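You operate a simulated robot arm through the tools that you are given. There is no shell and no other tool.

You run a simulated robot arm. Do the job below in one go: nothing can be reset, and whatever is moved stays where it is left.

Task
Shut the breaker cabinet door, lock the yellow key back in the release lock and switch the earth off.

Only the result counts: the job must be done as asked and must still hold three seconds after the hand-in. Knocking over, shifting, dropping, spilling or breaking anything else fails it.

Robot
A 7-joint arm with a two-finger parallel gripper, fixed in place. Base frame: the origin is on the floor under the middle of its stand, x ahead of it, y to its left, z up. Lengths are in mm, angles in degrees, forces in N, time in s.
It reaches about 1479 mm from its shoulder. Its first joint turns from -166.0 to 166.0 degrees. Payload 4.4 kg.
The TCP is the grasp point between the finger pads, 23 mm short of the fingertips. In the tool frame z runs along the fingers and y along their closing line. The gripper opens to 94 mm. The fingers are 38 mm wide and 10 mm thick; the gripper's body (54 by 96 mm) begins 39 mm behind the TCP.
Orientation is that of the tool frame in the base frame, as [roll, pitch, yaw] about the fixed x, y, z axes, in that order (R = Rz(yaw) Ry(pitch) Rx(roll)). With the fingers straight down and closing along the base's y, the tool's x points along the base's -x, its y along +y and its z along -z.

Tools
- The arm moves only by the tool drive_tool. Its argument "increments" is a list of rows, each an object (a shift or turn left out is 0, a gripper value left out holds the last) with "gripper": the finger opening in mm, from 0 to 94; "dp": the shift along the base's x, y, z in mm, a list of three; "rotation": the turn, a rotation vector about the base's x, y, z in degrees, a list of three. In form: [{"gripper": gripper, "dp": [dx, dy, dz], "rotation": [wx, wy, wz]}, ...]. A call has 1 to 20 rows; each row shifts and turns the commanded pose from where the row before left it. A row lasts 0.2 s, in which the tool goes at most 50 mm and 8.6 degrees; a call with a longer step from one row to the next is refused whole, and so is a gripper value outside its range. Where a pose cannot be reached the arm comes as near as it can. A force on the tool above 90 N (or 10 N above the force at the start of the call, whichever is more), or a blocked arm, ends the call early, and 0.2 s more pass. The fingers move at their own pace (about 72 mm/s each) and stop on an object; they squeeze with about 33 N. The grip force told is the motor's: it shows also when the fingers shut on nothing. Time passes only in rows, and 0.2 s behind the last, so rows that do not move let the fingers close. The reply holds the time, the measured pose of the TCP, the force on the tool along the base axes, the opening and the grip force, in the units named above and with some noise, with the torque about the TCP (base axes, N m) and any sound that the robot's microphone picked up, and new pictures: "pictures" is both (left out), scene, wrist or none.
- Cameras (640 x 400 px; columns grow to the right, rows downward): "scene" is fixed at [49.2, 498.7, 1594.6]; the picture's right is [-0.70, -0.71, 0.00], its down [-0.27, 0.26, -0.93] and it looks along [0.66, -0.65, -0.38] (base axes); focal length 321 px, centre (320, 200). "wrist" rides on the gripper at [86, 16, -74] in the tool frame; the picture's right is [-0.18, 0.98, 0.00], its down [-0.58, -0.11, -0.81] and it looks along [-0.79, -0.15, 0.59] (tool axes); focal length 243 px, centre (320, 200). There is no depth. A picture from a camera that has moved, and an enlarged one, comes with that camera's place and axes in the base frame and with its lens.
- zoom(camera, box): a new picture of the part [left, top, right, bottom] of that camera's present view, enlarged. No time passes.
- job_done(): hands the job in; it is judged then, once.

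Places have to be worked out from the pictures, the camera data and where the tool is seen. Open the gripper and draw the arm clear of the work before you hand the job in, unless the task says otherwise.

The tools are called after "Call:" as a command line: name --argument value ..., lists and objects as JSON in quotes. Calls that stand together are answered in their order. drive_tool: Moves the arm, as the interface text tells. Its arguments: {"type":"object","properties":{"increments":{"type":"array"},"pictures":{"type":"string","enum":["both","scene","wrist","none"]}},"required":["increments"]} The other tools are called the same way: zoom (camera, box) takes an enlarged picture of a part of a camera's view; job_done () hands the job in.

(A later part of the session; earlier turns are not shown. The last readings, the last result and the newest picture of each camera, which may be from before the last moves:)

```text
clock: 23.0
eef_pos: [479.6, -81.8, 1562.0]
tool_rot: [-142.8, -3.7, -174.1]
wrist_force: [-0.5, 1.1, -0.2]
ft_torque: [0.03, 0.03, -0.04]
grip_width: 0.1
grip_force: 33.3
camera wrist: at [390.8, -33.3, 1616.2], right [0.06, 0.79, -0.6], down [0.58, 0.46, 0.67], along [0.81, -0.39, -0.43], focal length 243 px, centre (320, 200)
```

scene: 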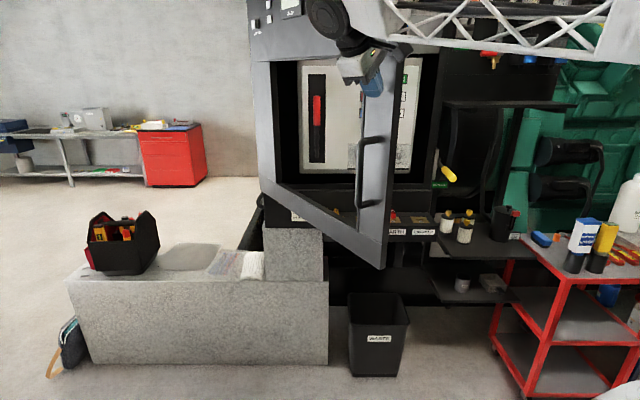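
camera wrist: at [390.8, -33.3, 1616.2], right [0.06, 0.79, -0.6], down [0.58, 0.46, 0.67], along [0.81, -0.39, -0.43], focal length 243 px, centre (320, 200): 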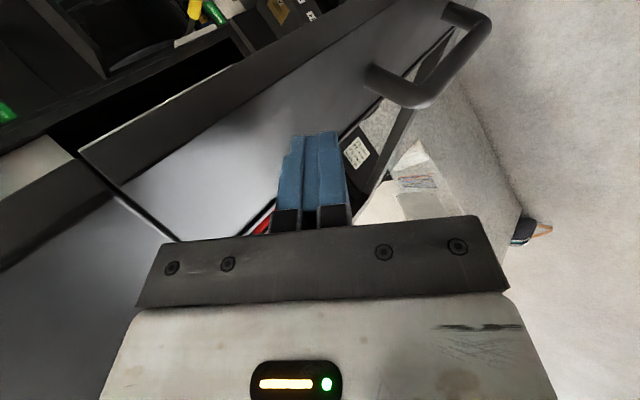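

The tips are about to touch the stile near its window side, so I'll shift a little toward the free edge while advancing into contact.

Call:
drive_tool --increments '[{"dp": [-8, -15, 0]}, {"dp": [-8, -20, 0]}, {"dp": [-6, -26, 0], "rotation": [0, 0, 2]}, {"dp": [-5, -26, 0], "rotation": [0, 0, 2]}]' --pictures "both"

```text
clock: 24.0
eef_pos: [453.9, -168.6, 1561.8]
tool_rot: [-142.8, -3.8, -170.1]
wrist_force: [-0.1, -0.1, 0.5]
ft_torque: [-0.02, 0.01, 0.01]
grip_width: 0.2
grip_force: 32.6
camera wrist: at [360.7, -126.2, 1616.0], right [0.01, 0.8, -0.61], down [0.55, 0.5, 0.67], along [0.84, -0.34, -0.43], focal length 243 px, centre (320, 200)
```

scene: 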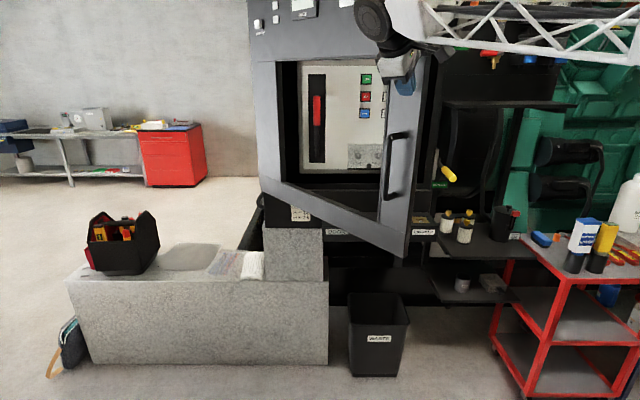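
wrist: 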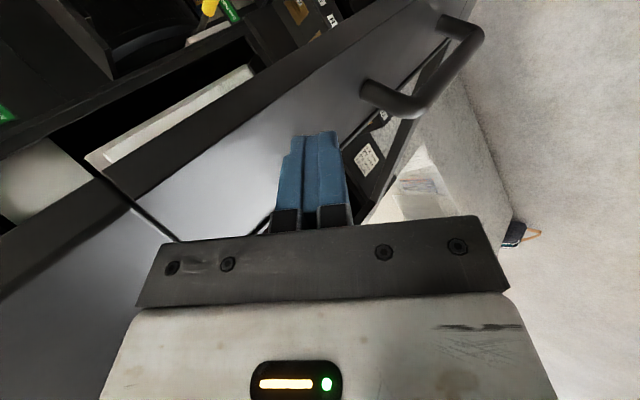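

The door is swinging closed with the fingertips on the stile and negligible force. I'll keep pushing along the arc.

Call:
drive_tool --increments '[{"dp": [-3, -27.5, 0], "rotation": [0, 0, 1.5]}, {"dp": [-2.1, -27.5, 0], "rotation": [0, 0, 1.5]}, {"dp": [-1.1, -27.5, 0], "rotation": [0, 0, 1.5]}, {"dp": [-0.2, -27.6, 0], "rotation": [0, 0, 1.5]}, {"dp": [0.8, -27.6, 0], "rotation": [0, 0, 1.5]}]' --pictures "both"

```text
clock: 25.2
eef_pos: [447.1, -305.9, 1559.9]
tool_rot: [-142.8, -3.8, -162.5]
wrist_force: [-0.4, -0.8, 0.4]
ft_torque: [-0.03, 0.02, -0.04]
grip_width: 0.0
grip_force: 32.9
camera wrist: at [349.6, -276.9, 1615.3], right [-0.1, 0.79, -0.6], down [0.48, 0.57, 0.67], along [0.87, -0.22, -0.43], focal length 243 px, centre (320, 200)
```

scene: 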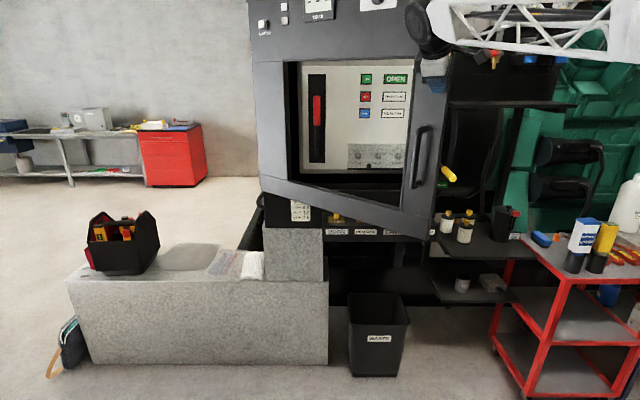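
wrist: 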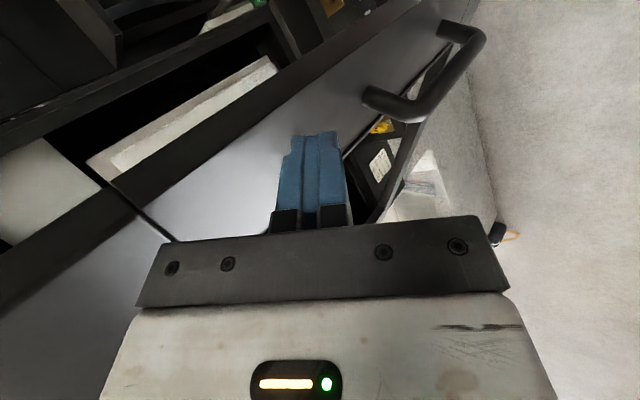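

The push is working well, with the door at roughly 180° and 45° left to go. I'll continue along the arc.

Call:
drive_tool --increments '[{"dp": [1.7, -27.6, 0], "rotation": [0, 0, 2]}, {"dp": [2.7, -27.5, 0], "rotation": [0, 0, 2]}, {"dp": [3.7, -27.4, 0], "rotation": [0, 0, 2]}, {"dp": [4.6, -27.2, 0], "rotation": [0, 0, 2]}, {"dp": [5.6, -27.1, 0], "rotation": [0, 0, 2]}, {"dp": [6.5, -26.9, 0], "rotation": [0, 0, 2]}, {"dp": [7.5, -26.6, 0], "rotation": [0, 0, 2]}, {"dp": [8.4, -26.4, 0], "rotation": [0, 0, 2]}]' --pictures "both"

```text
clock: 27.0
eef_pos: [486.7, -522.4, 1559.1]
tool_rot: [-142.9, -3.9, -146.6]
wrist_force: [-1.4, -0.5, 0.2]
ft_torque: [-0.03, -0.03, 0.0]
grip_width: 0.1
grip_force: 32.7
camera wrist: at [386.3, -521.9, 1615.8], right [-0.31, 0.73, -0.6], down [0.3, 0.68, 0.67], along [0.9, 0.02, -0.43], focal length 243 px, centre (320, 200)
```

scene: 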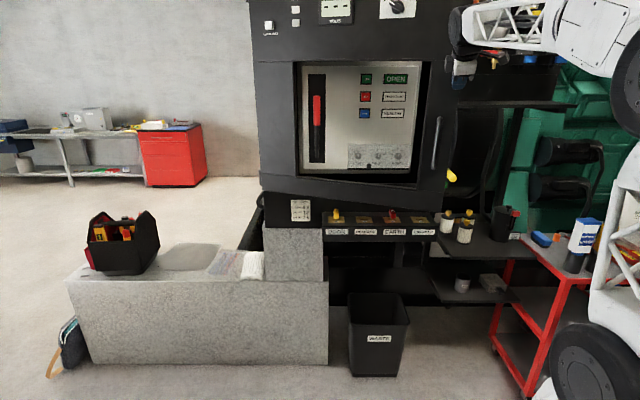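
wrist: 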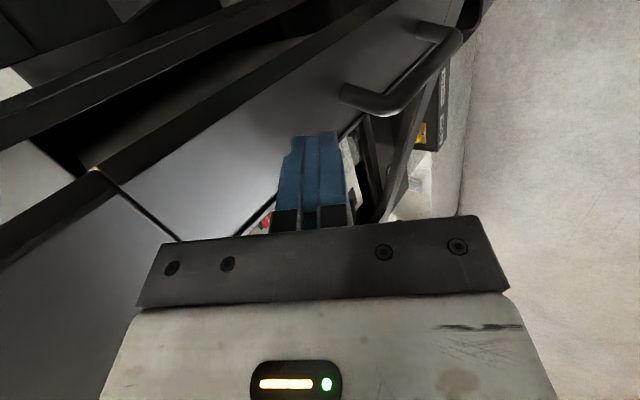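

About 24° of swing remains, and the gripper and arm are well clear of the hardware on the right. I'll continue.

Call:
drive_tool --increments '[{"dp": [9.3, -26, 0], "rotation": [0, 0, 2]}, {"dp": [10.2, -25.7, 0], "rotation": [0, 0, 2]}, {"dp": [11, -25.3, 0], "rotation": [0, 0, 2]}, {"dp": [11.9, -25, 0], "rotation": [0, 0, 2]}, {"dp": [12.8, -24.5, 0], "rotation": [0, 0, 2]}, {"dp": [13.6, -24.1, 0], "rotation": [0, 0, 2]}]' --pictures "both"

```text
clock: 28.4
eef_pos: [556.7, -672.9, 1562.8]
tool_rot: [-142.8, -3.8, -134.6]
wrist_force: [-1.0, -0.3, 0.9]
ft_torque: [0.02, 0.0, 0.03]
grip_width: 0.0
grip_force: 32.7
camera wrist: at [456.3, -692.2, 1617.1], right [-0.46, 0.65, -0.61], down [0.15, 0.73, 0.67], along [0.88, 0.21, -0.43], focal length 243 px, centre (320, 200)
```

scene: 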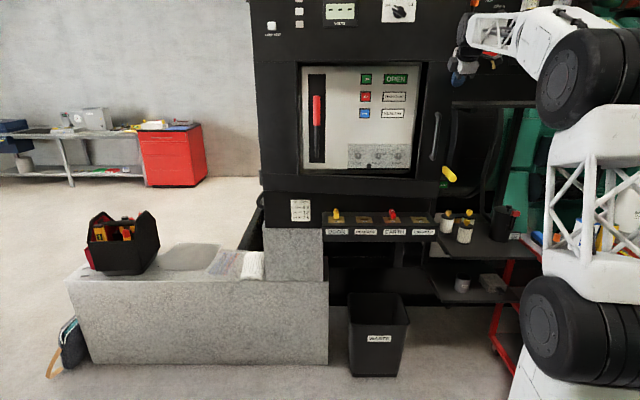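
wrist: 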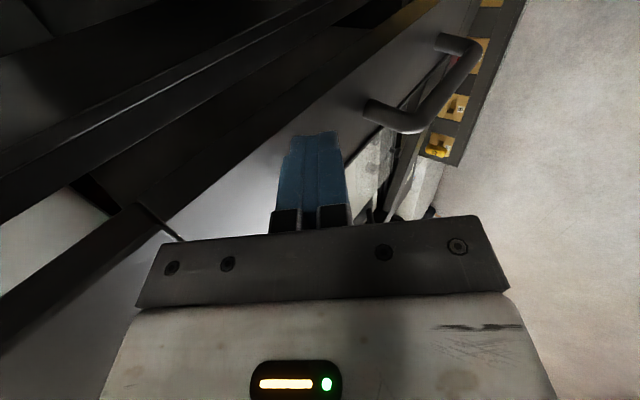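

About 12° is left. I'll continue more slowly toward closure and watch for contact force or a latch sound.

Call:
drive_tool --increments '[{"dp": [14.5, -23.6, 0], "rotation": [0, 0, 2]}, {"dp": [15.3, -23, 0], "rotation": [0, 0, 2]}, {"dp": [11.8, -17.2, 0], "rotation": [0, 0, 1.5]}, {"dp": [8.3, -11.2, 0], "rotation": [0, 0, 1]}, {"dp": [8.4, -10.9, 0], "rotation": [0, 0, 1]}]' --pictures "both"

```text
clock: 29.6
eef_pos: [614.5, -758.9, 1560.5]
tool_rot: [-142.8, -3.9, -127.0]
wrist_force: [-0.2, 0.9, 0.4]
ft_torque: [-0.03, 0.03, 0.0]
grip_width: 0.2
grip_force: 33.3
camera wrist: at [518.1, -791.0, 1616.0], right [-0.54, 0.59, -0.61], down [0.06, 0.74, 0.67], along [0.84, 0.32, -0.43], focal length 243 px, centre (320, 200)
```

scene: 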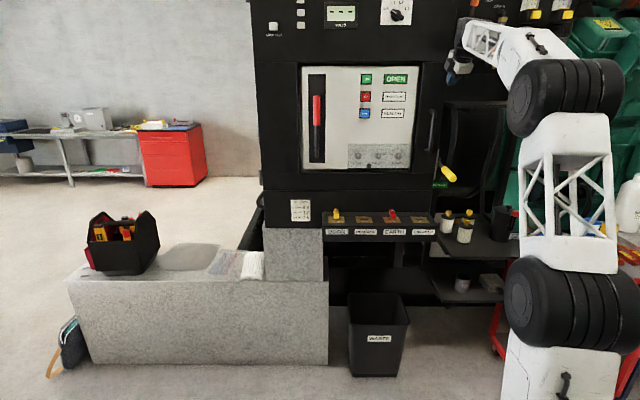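
wrist: 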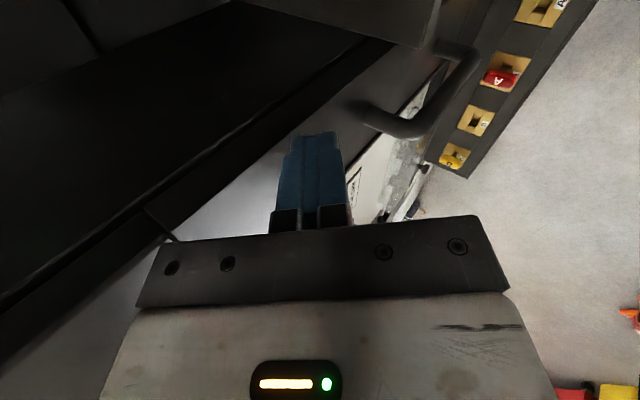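

The door is nearly flush, with about 5° left. I'll finish with small steps.

Call:
drive_tool --increments '[{"dp": [6.2, -7.8, 0], "rotation": [0, 0, 0.7]}, {"dp": [6.3, -7.7, 0], "rotation": [0, 0, 0.7]}, {"dp": [6.4, -7.6, 0], "rotation": [0, 0, 0.7]}, {"dp": [6.5, -7.5, 0], "rotation": [0, 0, 0.7]}, {"dp": [6.6, -7.5, 0], "rotation": [0, 0, 0.7]}, {"dp": [6.7, -7.4, 0], "rotation": [0, 0, 0.7]}, {"dp": [5, -5.5, 0], "rotation": [0, 0, 0.5]}, {"dp": [4, -4.4, 0]}, {"dp": [4, -4.4, 0]}]' --pictures "both"

```text
clock: 30.3
eef_pos: [626.4, -773.8, 1561.3]
tool_rot: [-143.3, -3.7, -125.3]
wrist_force: [-38.6, 41.3, -11.7]
ft_torque: [0.65, 0.73, 0.32]
grip_width: 0.0
grip_force: 33.1
stopped in row 3: the force on the tool passed its limit at 129 N (the readings are from after the stop); the commanded pose is now the measured one
camera wrist: at [531.3, -809.2, 1616.0], right [-0.56, 0.57, -0.6], down [0.04, 0.74, 0.67], along [0.83, 0.35, -0.44], focal length 243 px, centre (320, 200)
```

scene: 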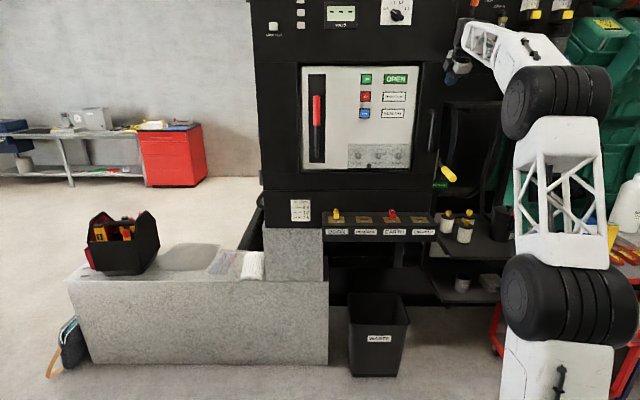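
wrist: 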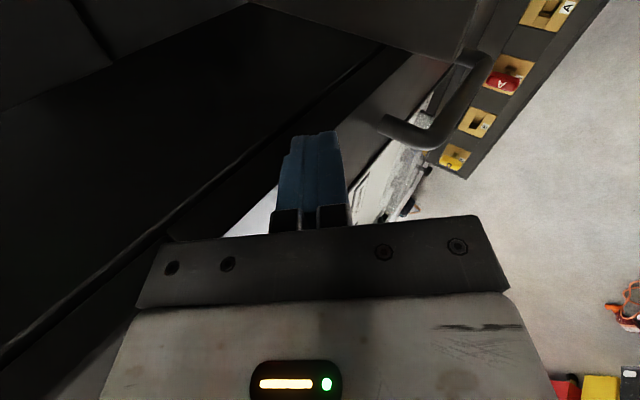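

Force built up along the door normal (peak 129 N), so the door has reached its stop. I'll zoom in to check that it's flush.

Call:
zoom --camera "scene" --box '[400, 60, 480, 240]'

Call:
zoom --camera "wrist" --box '[340, 0, 640, 190]'

Call:
zoom --camera "wrist" --box '[0, 40, 300, 240]'

```text
2.22 times, centred on (440, 150) of scene
camera zoom: at [49.2, 498.7, 1594.6], right [-0.7, -0.71, 0.0], down [-0.27, 0.26, -0.93], along [0.66, -0.65, -0.38], focal length 712 px, centre (53, 311)
```

zoom: 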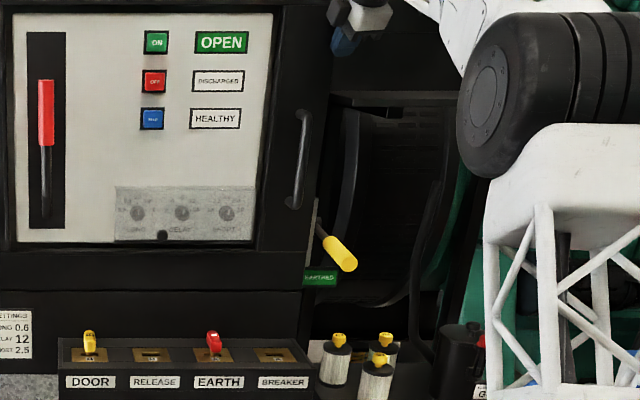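

```text
2.11 times, centred on (490, 95) of wrist
camera zoom: at [531.3, -809.2, 1616.0], right [-0.56, 0.57, -0.6], down [0.04, 0.74, 0.67], along [0.83, 0.35, -0.44], focal length 511 px, centre (-38, 421)
```

zoom: 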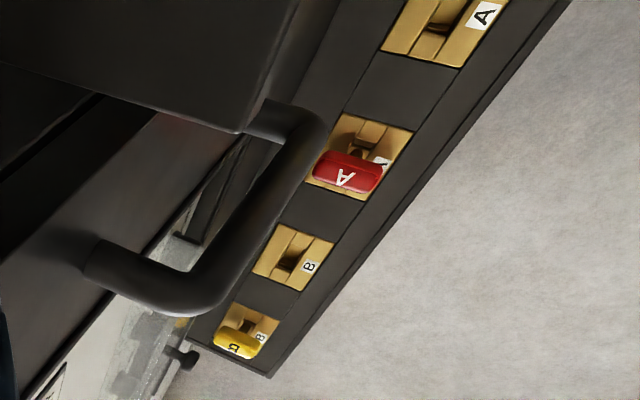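

```text
2.00 times, centred on (150, 140) of wrist
camera zoom: at [531.3, -809.2, 1616.0], right [-0.56, 0.57, -0.6], down [0.04, 0.74, 0.67], along [0.83, 0.35, -0.44], focal length 485 px, centre (660, 320)
```

zoom: 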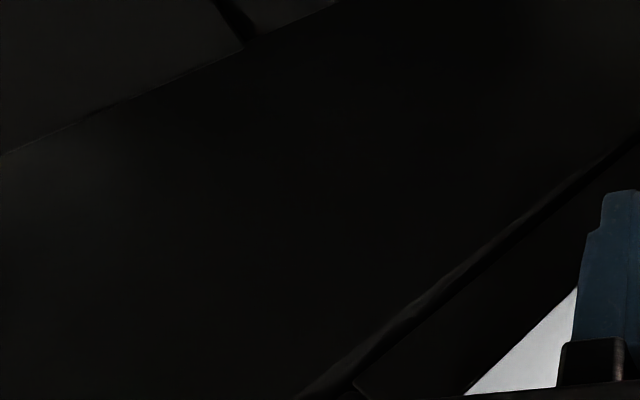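

The door looks flush. I'll press once more gently to confirm it's fully home, then draw back to look at the locks.

Call:
drive_tool --increments '[{"dp": [3, -3, 0]}, {"dp": [2, -2, 0]}, {"dp": [0, 0, 0]}]' --pictures "scene"

```text
clock: 30.6
eef_pos: [626.2, -773.4, 1560.5]
tool_rot: [-143.6, -3.6, -125.3]
wrist_force: [-36.2, 35.6, -11.8]
ft_torque: [0.58, 0.69, 0.35]
grip_width: 0.0
grip_force: 32.9
stopped in row 1: the force on the tool passed its limit at 112 N (the readings are from after the stop); the commanded pose is now the measured one
```

scene: 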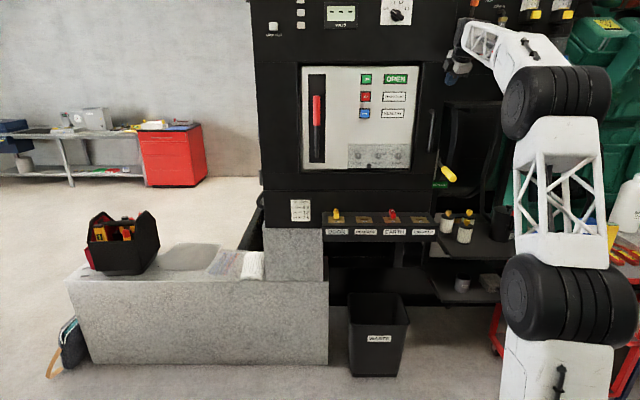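

The door doesn't give any further, so it is shut. By triangulation the yellow key's bow is at about (897, -436, 1013), with lock spacing about 122 mm to the right. I'll draw back, point the gripper down and turn it to face the console.

Call:
drive_tool --increments '[{"dp": [-36, 35, 0], "rotation": [4.7, 5.6, 0]}, {"dp": [-36, 35, 0], "rotation": [4.7, 5.6, 0]}, {"dp": [-36, 35, 0], "rotation": [4.7, 5.6, 0]}, {"dp": [-36, 35, 0], "rotation": [4.7, 5.6, 0]}, {"dp": [-36, 35, 0], "rotation": [4.7, 5.6, 0]}, {"dp": [17, 25, -17], "rotation": [0, 0, -8.27]}, {"dp": [17, 25, -17], "rotation": [0, 0, -8.27]}, {"dp": [17, 25, -17], "rotation": [0, 0, -8.27]}, {"dp": [17, 25, -17], "rotation": [0, 0, -8.27]}, {"dp": [17, 25, -17], "rotation": [0, 0, -8.27]}, {"dp": [17, 25, -17], "rotation": [0, 0, -8.27]}]' --pictures "both"

```text
refused: row 1 steps farther than a row can; nothing moved
```

The first row was slightly over the step limit, so I'll shorten it.

Call:
drive_tool --increments '[{"dp": [-34, 34, 0], "rotation": [4.7, 5.6, 0]}, {"dp": [-34, 34, 0], "rotation": [4.7, 5.6, 0]}, {"dp": [-34, 34, 0], "rotation": [4.7, 5.6, 0]}, {"dp": [-34, 34, 0], "rotation": [4.7, 5.6, 0]}, {"dp": [-34, 34, 0], "rotation": [4.7, 5.6, 0]}, {"dp": [17, 25, -17], "rotation": [0, 0, -8.27]}, {"dp": [17, 25, -17], "rotation": [0, 0, -8.27]}, {"dp": [17, 25, -17], "rotation": [0, 0, -8.27]}, {"dp": [17, 25, -17], "rotation": [0, 0, -8.27]}, {"dp": [17, 25, -17], "rotation": [0, 0, -8.27]}, {"dp": [17, 25, -17], "rotation": [0, 0, -8.27]}]' --pictures "both"

```text
clock: 33.0
eef_pos: [558.9, -454.3, 1457.2]
tool_rot: [-179.8, -0.2, -173.8]
wrist_force: [0.2, -0.5, -0.2]
ft_torque: [0.0, -0.04, 0.0]
grip_width: 0.0
grip_force: 33.1
camera wrist: at [471.1, -449.2, 1531.8], right [0.08, 1.0, 0.0], down [0.59, -0.04, 0.8], along [0.8, -0.06, -0.59], focal length 243 px, centre (320, 200)
```

scene: 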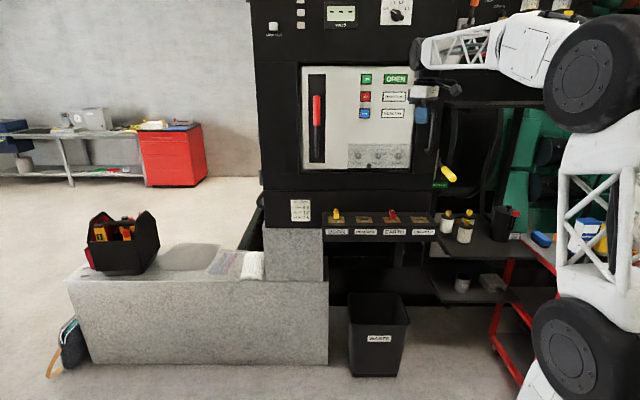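
wrist: 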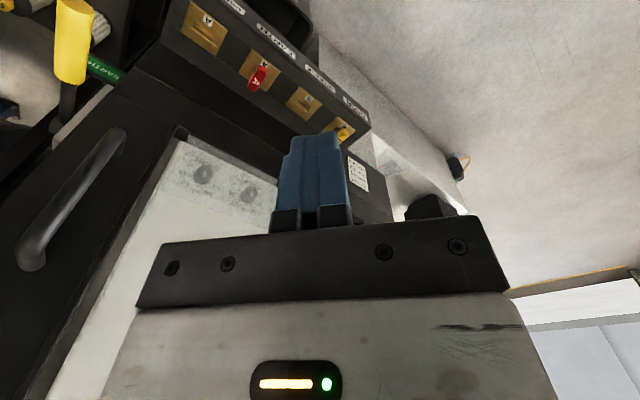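

The view is clear. I'll finish the yaw so the gripper's camera faces the console squarely, and come down closer to the locks.

Call:
drive_tool --increments '[{"dp": [20, 17, -29], "rotation": [0, 0, -7.26]}, {"dp": [20, 17, -29], "rotation": [0, 0, -7.26]}, {"dp": [20, 17, -29], "rotation": [0, 0, -7.26]}, {"dp": [20, 17, -29], "rotation": [0, 0, -7.26]}, {"dp": [20, 17, -29], "rotation": [0, 0, -7.26]}, {"dp": [20, 17, -29], "rotation": [0, 0, -7.26]}, {"dp": [20, 17, -29], "rotation": [0, 0, -7.26]}]' --pictures "both"

```text
clock: 34.6
eef_pos: [700.2, -335.0, 1256.5]
tool_rot: [-179.9, -0.1, 135.4]
wrist_force: [0.2, -0.6, 0.6]
ft_torque: [-0.05, 0.01, 0.03]
grip_width: 0.0
grip_force: 33.8
camera wrist: at [649.5, -264.5, 1330.5], right [0.82, 0.57, 0.0], down [0.34, -0.49, 0.81], along [0.46, -0.66, -0.59], focal length 243 px, centre (320, 200)
```

scene: 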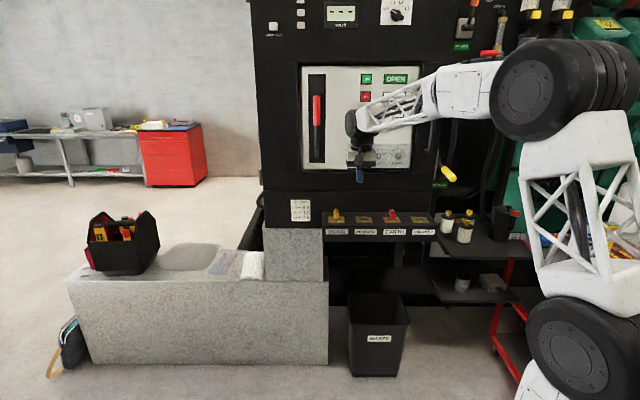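
wrist: 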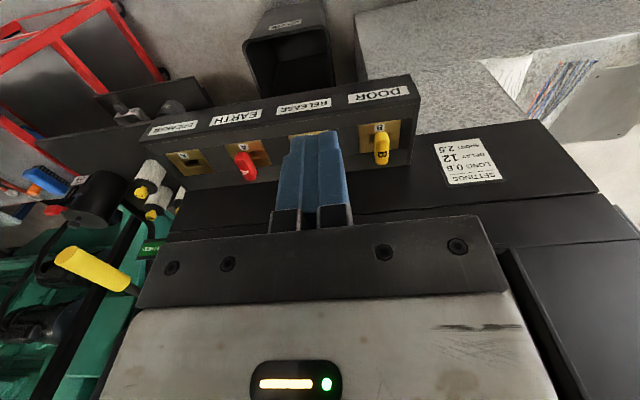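

Now I have a good view of the console. I'll zoom in on the locks to see how the keys and slots are oriented.

Call:
zoom --camera "wrist" --box '[330, 70, 430, 200]'

Call:
zoom --camera "wrist" --box '[140, 90, 300, 200]'

Call:
zoom --camera "wrist" --box '[40, 180, 180, 300]'

Call:
zoom --camera "scene" --box '[322, 195, 402, 245]'

```text
3.08 times, centred on (380, 135) of wrist
camera zoom: at [649.5, -264.5, 1330.5], right [0.82, 0.57, 0.0], down [0.34, -0.49, 0.81], along [0.46, -0.66, -0.59], focal length 746 px, centre (135, 400)
```

zoom: 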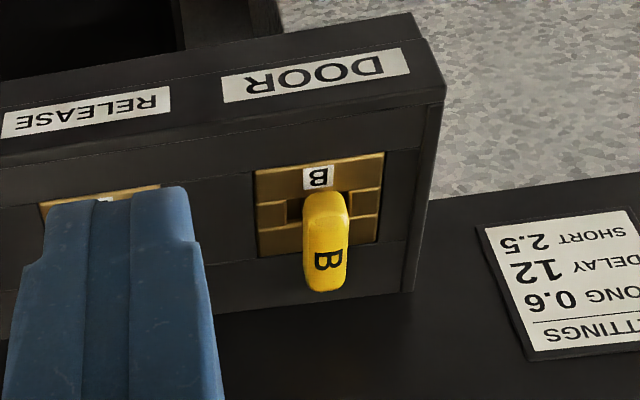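

```text
3.64 times, centred on (220, 145) of wrist
camera zoom: at [649.5, -264.5, 1330.5], right [0.82, 0.57, 0.0], down [0.34, -0.49, 0.81], along [0.46, -0.66, -0.59], focal length 882 px, centre (684, 400)
```

zoom: 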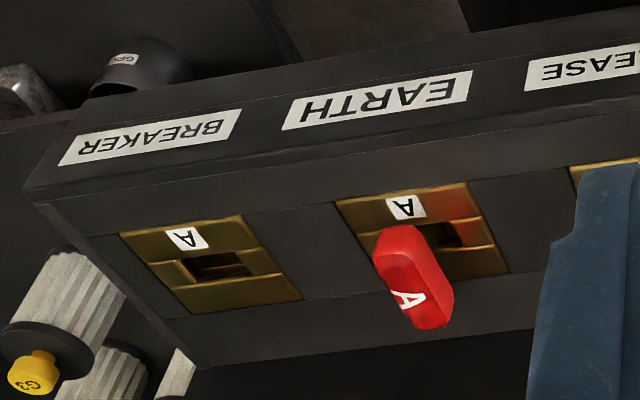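

```text
3.33 times, centred on (110, 240) of wrist
camera zoom: at [649.5, -264.5, 1330.5], right [0.82, 0.57, 0.0], down [0.34, -0.49, 0.81], along [0.46, -0.66, -0.59], focal length 809 px, centre (1020, 67)
```

zoom: 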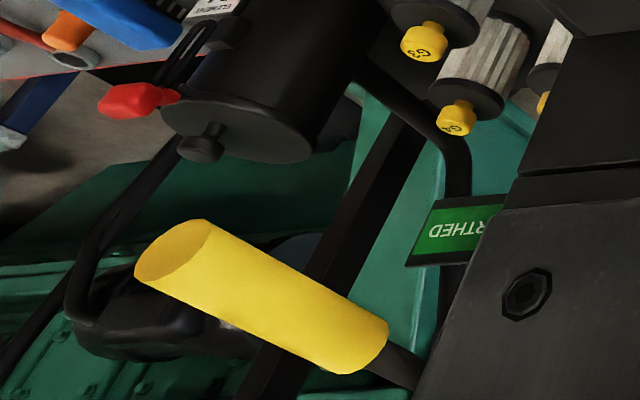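

```text
8.00 times, centred on (362, 220) of scene
camera zoom: at [49.2, 498.7, 1594.6], right [-0.7, -0.71, 0.0], down [-0.27, 0.26, -0.93], along [0.66, -0.65, -0.38], focal length 2565 px, centre (-16, 40)
```

zoom: 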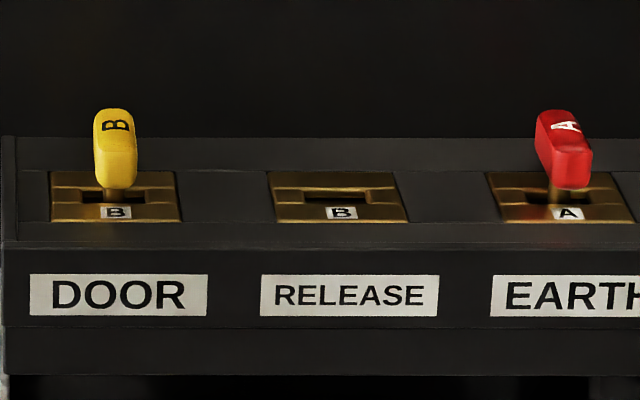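

The bows are short bars lying across the slots (turned 90°, so trapped). I'll zoom in on the letters to work out the turning direction.

Call:
zoom --camera "scene" --box '[326, 204, 350, 224]'

Call:
zoom --camera "scene" --box '[380, 204, 404, 224]'

Call:
zoom --camera "wrist" --box '[355, 110, 405, 175]'

```text
16.00 times, centred on (338, 214) of scene
camera zoom: at [49.2, 498.7, 1594.6], right [-0.7, -0.71, 0.0], down [-0.27, 0.26, -0.93], along [0.66, -0.65, -0.38], focal length 5130 px, centre (32, -24)
```

zoom: 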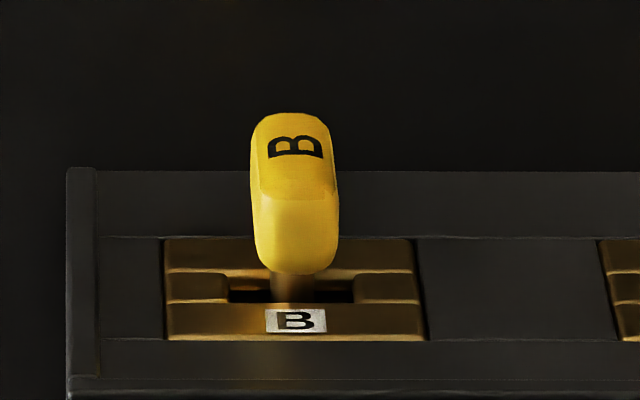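

```text
16.00 times, centred on (392, 214) of scene
camera zoom: at [49.2, 498.7, 1594.6], right [-0.7, -0.71, 0.0], down [-0.27, 0.26, -0.93], along [0.66, -0.65, -0.38], focal length 5130 px, centre (-832, -24)
```

zoom: 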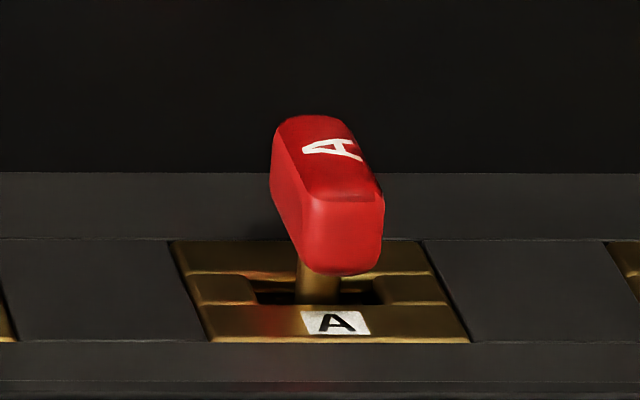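

```text
6.15 times, centred on (380, 142) of wrist
camera zoom: at [649.5, -264.5, 1330.5], right [0.82, 0.57, 0.0], down [0.34, -0.49, 0.81], along [0.46, -0.66, -0.59], focal length 1493 px, centre (-49, 554)
```

zoom: 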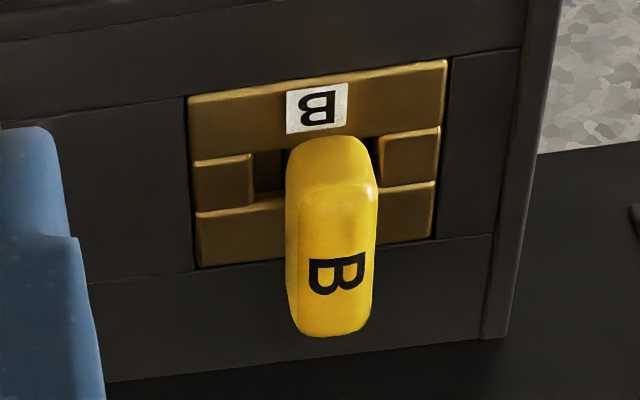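

The letters show both keys are turned 90° counter-clockwise from the slots (viewed from above), so the yellow key frees by turning 90° clockwise. The DOOR lock centre is near (895, -434) with its plate at z about 988, so I'll open the fingers and move above it to check alignment.

Call:
drive_tool --increments '[{"dp": [32, -16.5, -20], "gripper": 60}, {"dp": [32, -16.5, -20]}, {"dp": [32, -16.5, -20]}, {"dp": [32, -16.5, -20]}, {"dp": [33, -16.5, -20]}, {"dp": [33, -16.5, -20]}]' --pictures "both"

```text
clock: 36.0
eef_pos: [894.8, -436.0, 1136.0]
tool_rot: [-179.9, 0.0, 135.5]
wrist_force: [-0.3, -0.4, 0.5]
ft_torque: [0.01, -0.02, 0.01]
grip_width: 59.9
grip_force: 0.1
camera wrist: at [843.4, -364.3, 1210.6], right [0.82, 0.57, 0.0], down [0.34, -0.48, 0.81], along [0.46, -0.66, -0.59], focal length 243 px, centre (320, 200)
```

scene: 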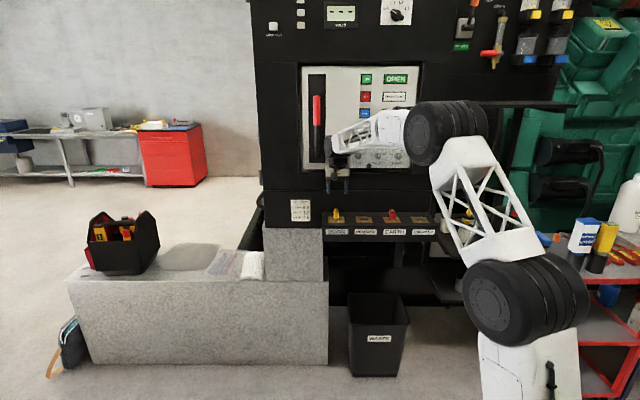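
wrist: 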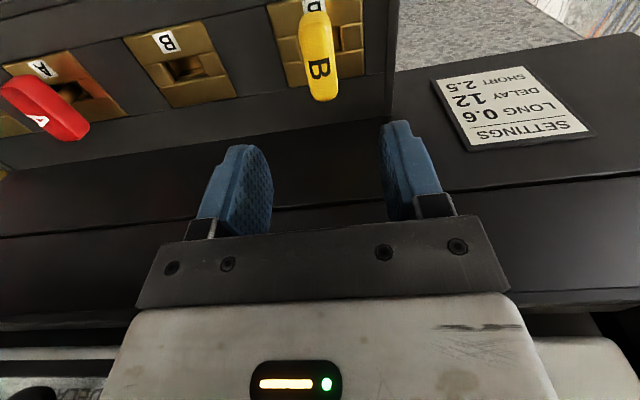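

The key bow sits between the fingers' lines as predicted. I'll zoom in to refine the alignment.

Call:
zoom --camera "wrist" --box '[260, 0, 400, 110]'

Call:
zoom --camera "scene" --box '[316, 150, 380, 240]'

```text
3.64 times, centred on (330, 55) of wrist
camera zoom: at [843.4, -364.3, 1210.6], right [0.82, 0.57, 0.0], down [0.34, -0.48, 0.81], along [0.46, -0.66, -0.59], focal length 882 px, centre (284, 727)
```

zoom: 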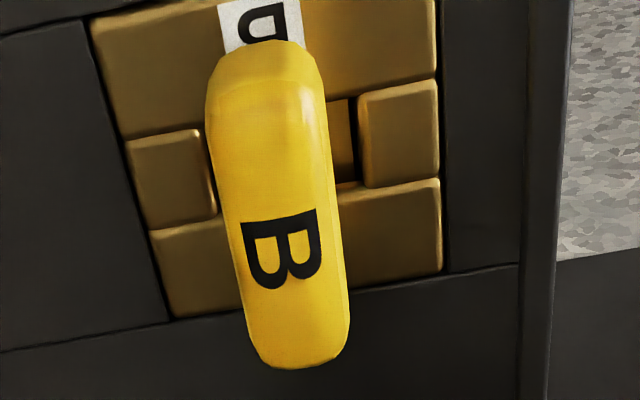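

```text
4.44 times, centred on (348, 195) of scene
camera zoom: at [49.2, 498.7, 1594.6], right [-0.7, -0.71, 0.0], down [-0.27, 0.26, -0.93], along [0.66, -0.65, -0.38], focal length 1425 px, centre (196, 222)
```

zoom: 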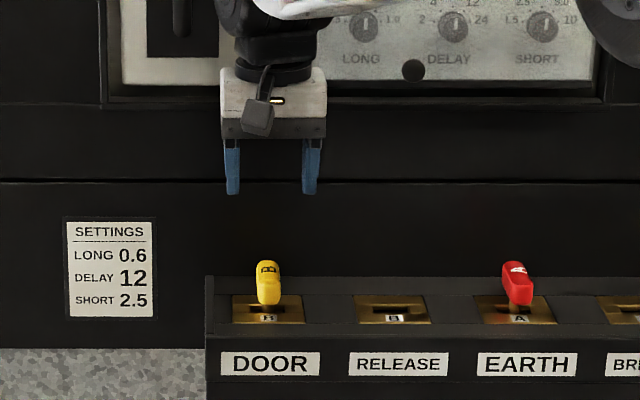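

Alignment is within a few millimetres: bow top at z about 1023, plate about 983. I'll descend most of the way with the fingers open around the bow.

Call:
drive_tool --increments '[{"dp": [0, 0, -25]}, {"dp": [0, 0, -25]}, {"dp": [0, 0, -25]}, {"dp": [0, 0, -20]}]' --pictures "both"

```text
clock: 37.0
eef_pos: [894.7, -435.7, 1040.6]
tool_rot: [-179.9, -0.1, 135.6]
wrist_force: [-0.1, 0.4, 0.8]
ft_torque: [-0.02, 0.0, -0.01]
grip_width: 60.3
grip_force: 0.0
camera wrist: at [843.5, -364.1, 1115.0], right [0.82, 0.57, 0.0], down [0.34, -0.49, 0.81], along [0.46, -0.66, -0.59], focal length 243 px, centre (320, 200)
```

scene: 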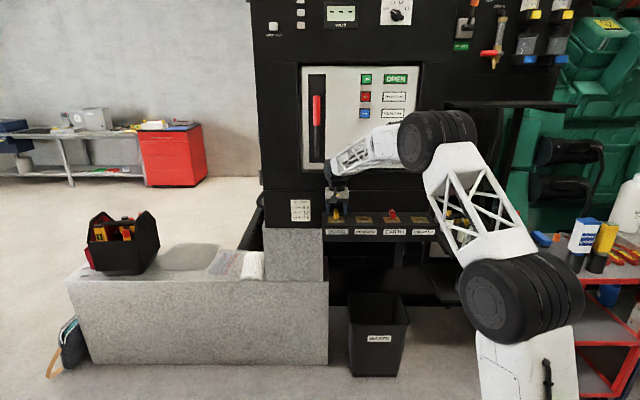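
wrist: 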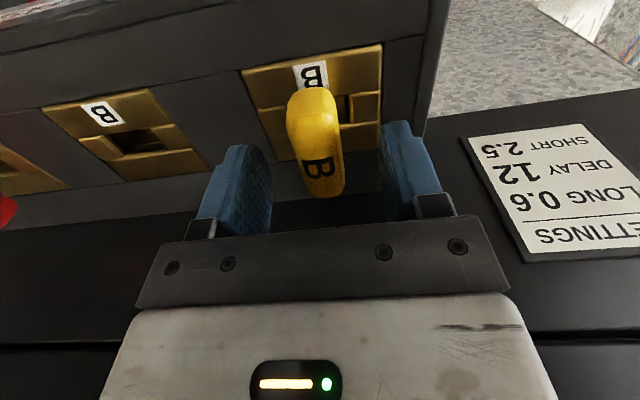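

The bow is centred between the fingers. I'll go down the last 15 mm and close on it.

Call:
drive_tool --increments '[{"dp": [0, 0, -8]}, {"dp": [0, 0, -7]}, {"gripper": 10}, {"gripper": 10}, {"gripper": 10}]' --pictures "both"

```text
clock: 38.2
eef_pos: [893.7, -435.1, 1024.5]
tool_rot: [-179.9, -0.2, 135.5]
wrist_force: [2.4, 0.5, 0.7]
ft_torque: [0.05, -0.07, 0.01]
grip_width: 21.4
grip_force: 33.2
camera wrist: at [843.1, -364.3, 1099.7], right [0.82, 0.57, 0.0], down [0.34, -0.49, 0.8], along [0.46, -0.66, -0.59], focal length 243 px, centre (320, 200)
```

scene: 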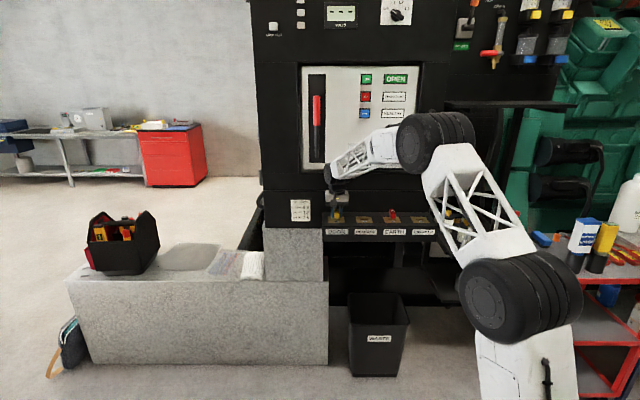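
wrist: 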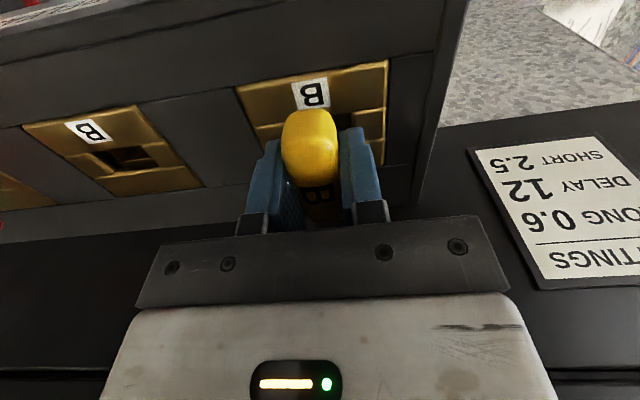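

I have the bow gripped (21 mm). I'll start turning it clockwise seen from above, a few degrees at a time, and watch the torque.

Call:
drive_tool --increments '[{"rotation": [0, 0, -5]}, {"rotation": [0, 0, -5]}, {"rotation": [0, 0, -5]}]' --pictures "wrist"

```text
clock: 39.0
eef_pos: [892.8, -435.4, 1025.2]
tool_rot: [-180.0, -0.1, 120.4]
wrist_force: [0.5, 1.8, 1.8]
ft_torque: [0.07, -0.03, 1.81]
grip_width: 27.7
grip_force: 33.1
camera wrist: at [863.9, -353.6, 1099.6], right [0.94, 0.34, 0.0], down [0.2, -0.56, 0.81], along [0.27, -0.76, -0.59], focal length 243 px, centre (320, 200)
```

wrist: 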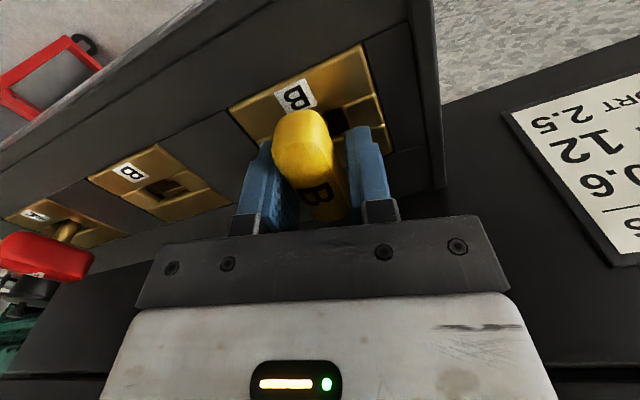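

The torque rose to 1.8 N·m and the jaws spread (21 to 28 mm), so the key isn't following clockwise. I'll turn back and test the other direction gently.

Call:
drive_tool --increments '[{"rotation": [0, 0, 5]}, {"rotation": [0, 0, 5]}, {"rotation": [0, 0, 5]}, {"dp": [0, 0, 0]}]' --pictures "none"

Call:
drive_tool --increments '[{"rotation": [0, 0, 4]}, {"rotation": [0, 0, 4]}, {"rotation": [0, 0, 2]}]' --pictures "wrist"

```text
clock: 40.0
eef_pos: [893.5, -435.3, 1025.0]
tool_rot: [-180.0, -0.2, 135.6]
wrist_force: [-1.2, -0.5, 2.3]
ft_torque: [-0.06, 0.02, 0.02]
grip_width: 21.5
grip_force: 32.8
```

```text
clock: 40.8
eef_pos: [893.4, -435.3, 1023.6]
tool_rot: [-179.9, -0.1, 145.7]
wrist_force: [5.7, 2.5, 2.5]
ft_torque: [0.12, -0.26, -0.06]
grip_width: 21.4
grip_force: 32.9
camera wrist: at [831.9, -373.6, 1099.4], right [0.71, 0.71, 0.0], down [0.42, -0.42, 0.81], along [0.57, -0.57, -0.59], focal length 243 px, centre (320, 200)
```

wrist: 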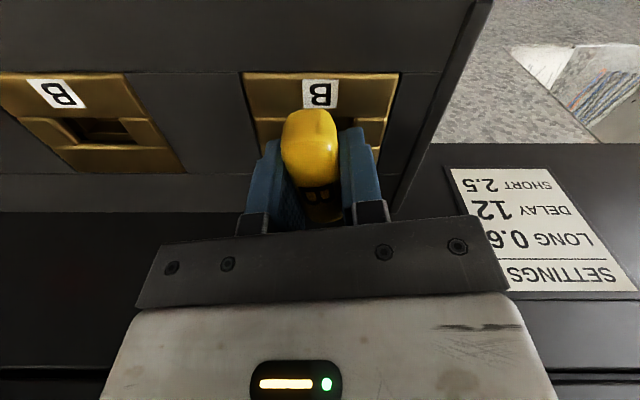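

Counter-clockwise, the key turns freely with almost no torque. I'll continue turning that way to complete 90°.

Call:
drive_tool --increments '[{"rotation": [0, 0, 8]}, {"rotation": [0, 0, 8]}, {"rotation": [0, 0, 8]}, {"rotation": [0, 0, 8]}, {"rotation": [0, 0, 8]}]' --pictures "wrist"

```text
clock: 42.0
eef_pos: [894.1, -434.0, 1024.6]
tool_rot: [-179.9, -0.1, -174.3]
wrist_force: [16.3, 31.9, 9.1]
ft_torque: [1.24, -0.58, -0.18]
grip_width: 22.4
grip_force: 33.3
camera wrist: at [806.8, -427.5, 1099.7], right [0.09, 1.0, 0.0], down [0.59, -0.05, 0.81], along [0.8, -0.07, -0.59], focal length 243 px, centre (320, 200)
```

wrist: 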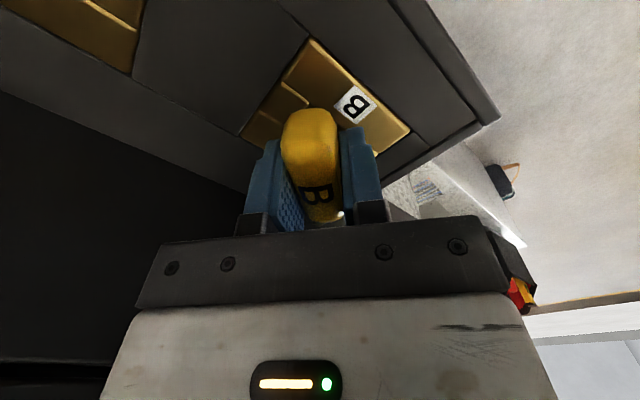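

The key has turned about 50°, but a side force (16, 32 N) shows the TCP is a few millimetres off the key's axis. I'll shift to relieve it before continuing.

Call:
drive_tool --increments '[{"dp": [0.8, 1.6, 0]}, {"dp": [0, 0, 0]}]' --pictures "none"

```text
clock: 42.6
eef_pos: [894.5, -433.8, 1025.1]
tool_rot: [-179.9, -0.3, -174.5]
wrist_force: [6.7, 16.4, 12.3]
ft_torque: [0.73, -0.15, -0.05]
grip_width: 21.9
grip_force: 32.6
```

The shift halved the force, which implies the key axis is about 4 mm from the TCP along the bow. I'll compensate and turn the rest of the way about the true axis.

Call:
drive_tool --increments '[{"dp": [0.3, 1.7, 0.8]}, {"dp": [-0.1, 0.5, 0], "rotation": [0, 0, 6.67]}, {"dp": [-0.1, 0.5, 0], "rotation": [0, 0, 6.67]}, {"dp": [-0.2, 0.4, 0], "rotation": [0, 0, 6.67]}]' --pictures "none"

```text
clock: 43.6
eef_pos: [895.4, -431.4, 1024.7]
tool_rot: [-179.9, -0.2, -154.5]
wrist_force: [0.6, -0.7, 2.0]
ft_torque: [-0.06, 0.02, 0.01]
grip_width: 21.3
grip_force: 33.0
```

Forces are now near zero at about 70° of turn. I'll complete the remaining 20°.

Call:
drive_tool --increments '[{"dp": [-0.3, 0.4, 0], "rotation": [0, 0, 6.67]}, {"dp": [-0.3, 0.4, 0], "rotation": [0, 0, 6.67]}, {"dp": [-0.3, 0.3, 0], "rotation": [0, 0, 6.4]}, {"dp": [0, 0, 0]}]' --pictures "both"

```text
clock: 44.6
eef_pos: [893.8, -429.4, 1025.5]
tool_rot: [-180.0, -0.2, -134.7]
wrist_force: [-0.4, 0.7, 0.8]
ft_torque: [0.0, -0.04, -0.01]
grip_width: 21.2
grip_force: 32.6
camera wrist: at [821.2, -480.4, 1099.9], right [-0.57, 0.82, 0.0], down [0.49, 0.34, 0.8], along [0.66, 0.46, -0.59], focal length 243 px, centre (320, 200)
```

scene: 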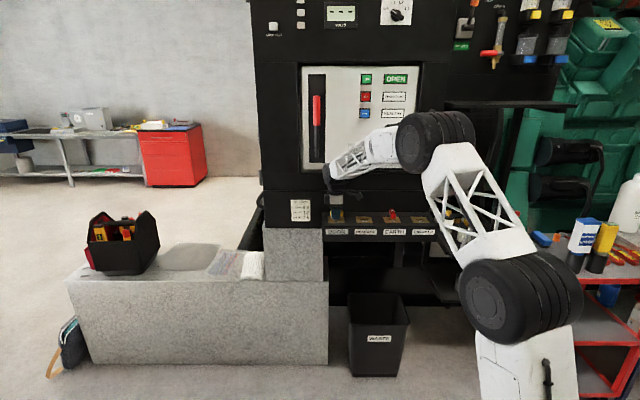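
wrist: 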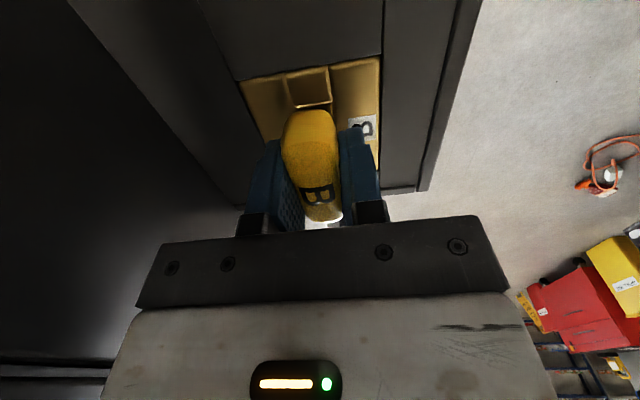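

The key is turned 90° with the bow along the slot and no residual force. I'll try lifting it slowly.

Call:
drive_tool --increments '[{"dp": [0, 0, 4]}, {"dp": [0, 0, 4]}]' --pictures "none"

```text
clock: 45.2
eef_pos: [893.7, -428.8, 1033.2]
tool_rot: [-179.9, -0.2, -134.7]
wrist_force: [-0.2, 0.8, -1.3]
ft_torque: [-0.03, -0.03, -0.01]
grip_width: 21.3
grip_force: 32.9
```

It lifts with no resistance. I'll raise it clear and look.

Call:
drive_tool --increments '[{"dp": [0, 0, 10]}, {"dp": [0, 0, 15]}, {"dp": [0, 0, 20]}, {"dp": [0, 0, 25]}, {"dp": [0, 0, 25]}]' --pictures "both"

Call:
zoom --camera "scene" --box '[310, 150, 420, 245]'

Call:
zoom --camera "wrist" --box '[220, 60, 420, 240]'

```text
clock: 46.4
eef_pos: [893.3, -429.4, 1127.3]
tool_rot: [-179.9, -0.2, -134.7]
wrist_force: [-0.1, -0.5, -0.7]
ft_torque: [-0.02, 0.02, 0.0]
grip_width: 21.3
grip_force: 32.8
camera wrist: at [821.1, -480.4, 1201.9], right [-0.57, 0.82, 0.0], down [0.49, 0.34, 0.8], along [0.66, 0.46, -0.59], focal length 243 px, centre (320, 200)
```

scene: 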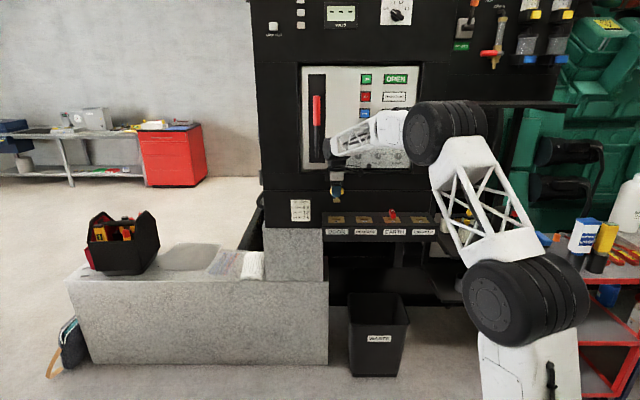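
wrist: 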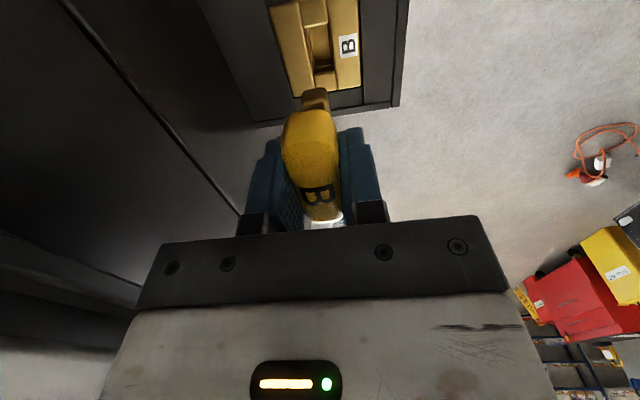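

```text
4.21 times, centred on (365, 198) of scene
camera zoom: at [49.2, 498.7, 1594.6], right [-0.7, -0.71, 0.0], down [-0.27, 0.26, -0.93], along [0.66, -0.65, -0.38], focal length 1350 px, centre (130, 210)
```

zoom: 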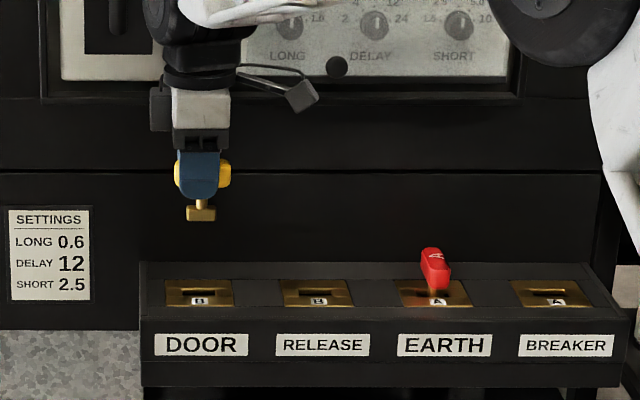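

```text
2.22 times, centred on (320, 150) of wrist
camera zoom: at [821.1, -480.4, 1201.9], right [-0.57, 0.82, 0.0], down [0.49, 0.34, 0.8], along [0.66, 0.46, -0.59], focal length 539 px, centre (320, 311)
```

zoom: 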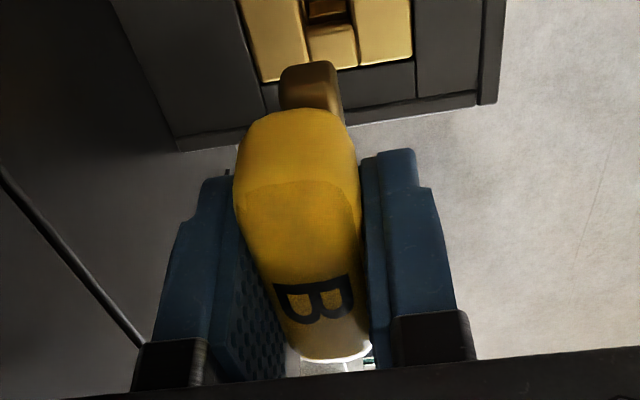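

The key is out, with a T-shaped bit along the slot direction. This view of the DOOR slot at a known pose is my reference for lining up over RELEASE, so I'll zoom on it.

Call:
zoom --camera "wrist" --box '[240, 0, 416, 110]'

```text
3.64 times, centred on (328, 55) of wrist
camera zoom: at [821.1, -480.4, 1201.9], right [-0.57, 0.82, 0.0], down [0.49, 0.34, 0.8], along [0.66, 0.46, -0.59], focal length 882 px, centre (291, 727)
```

zoom: 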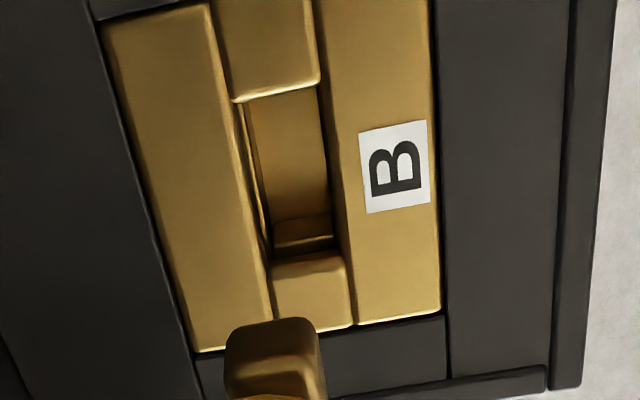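

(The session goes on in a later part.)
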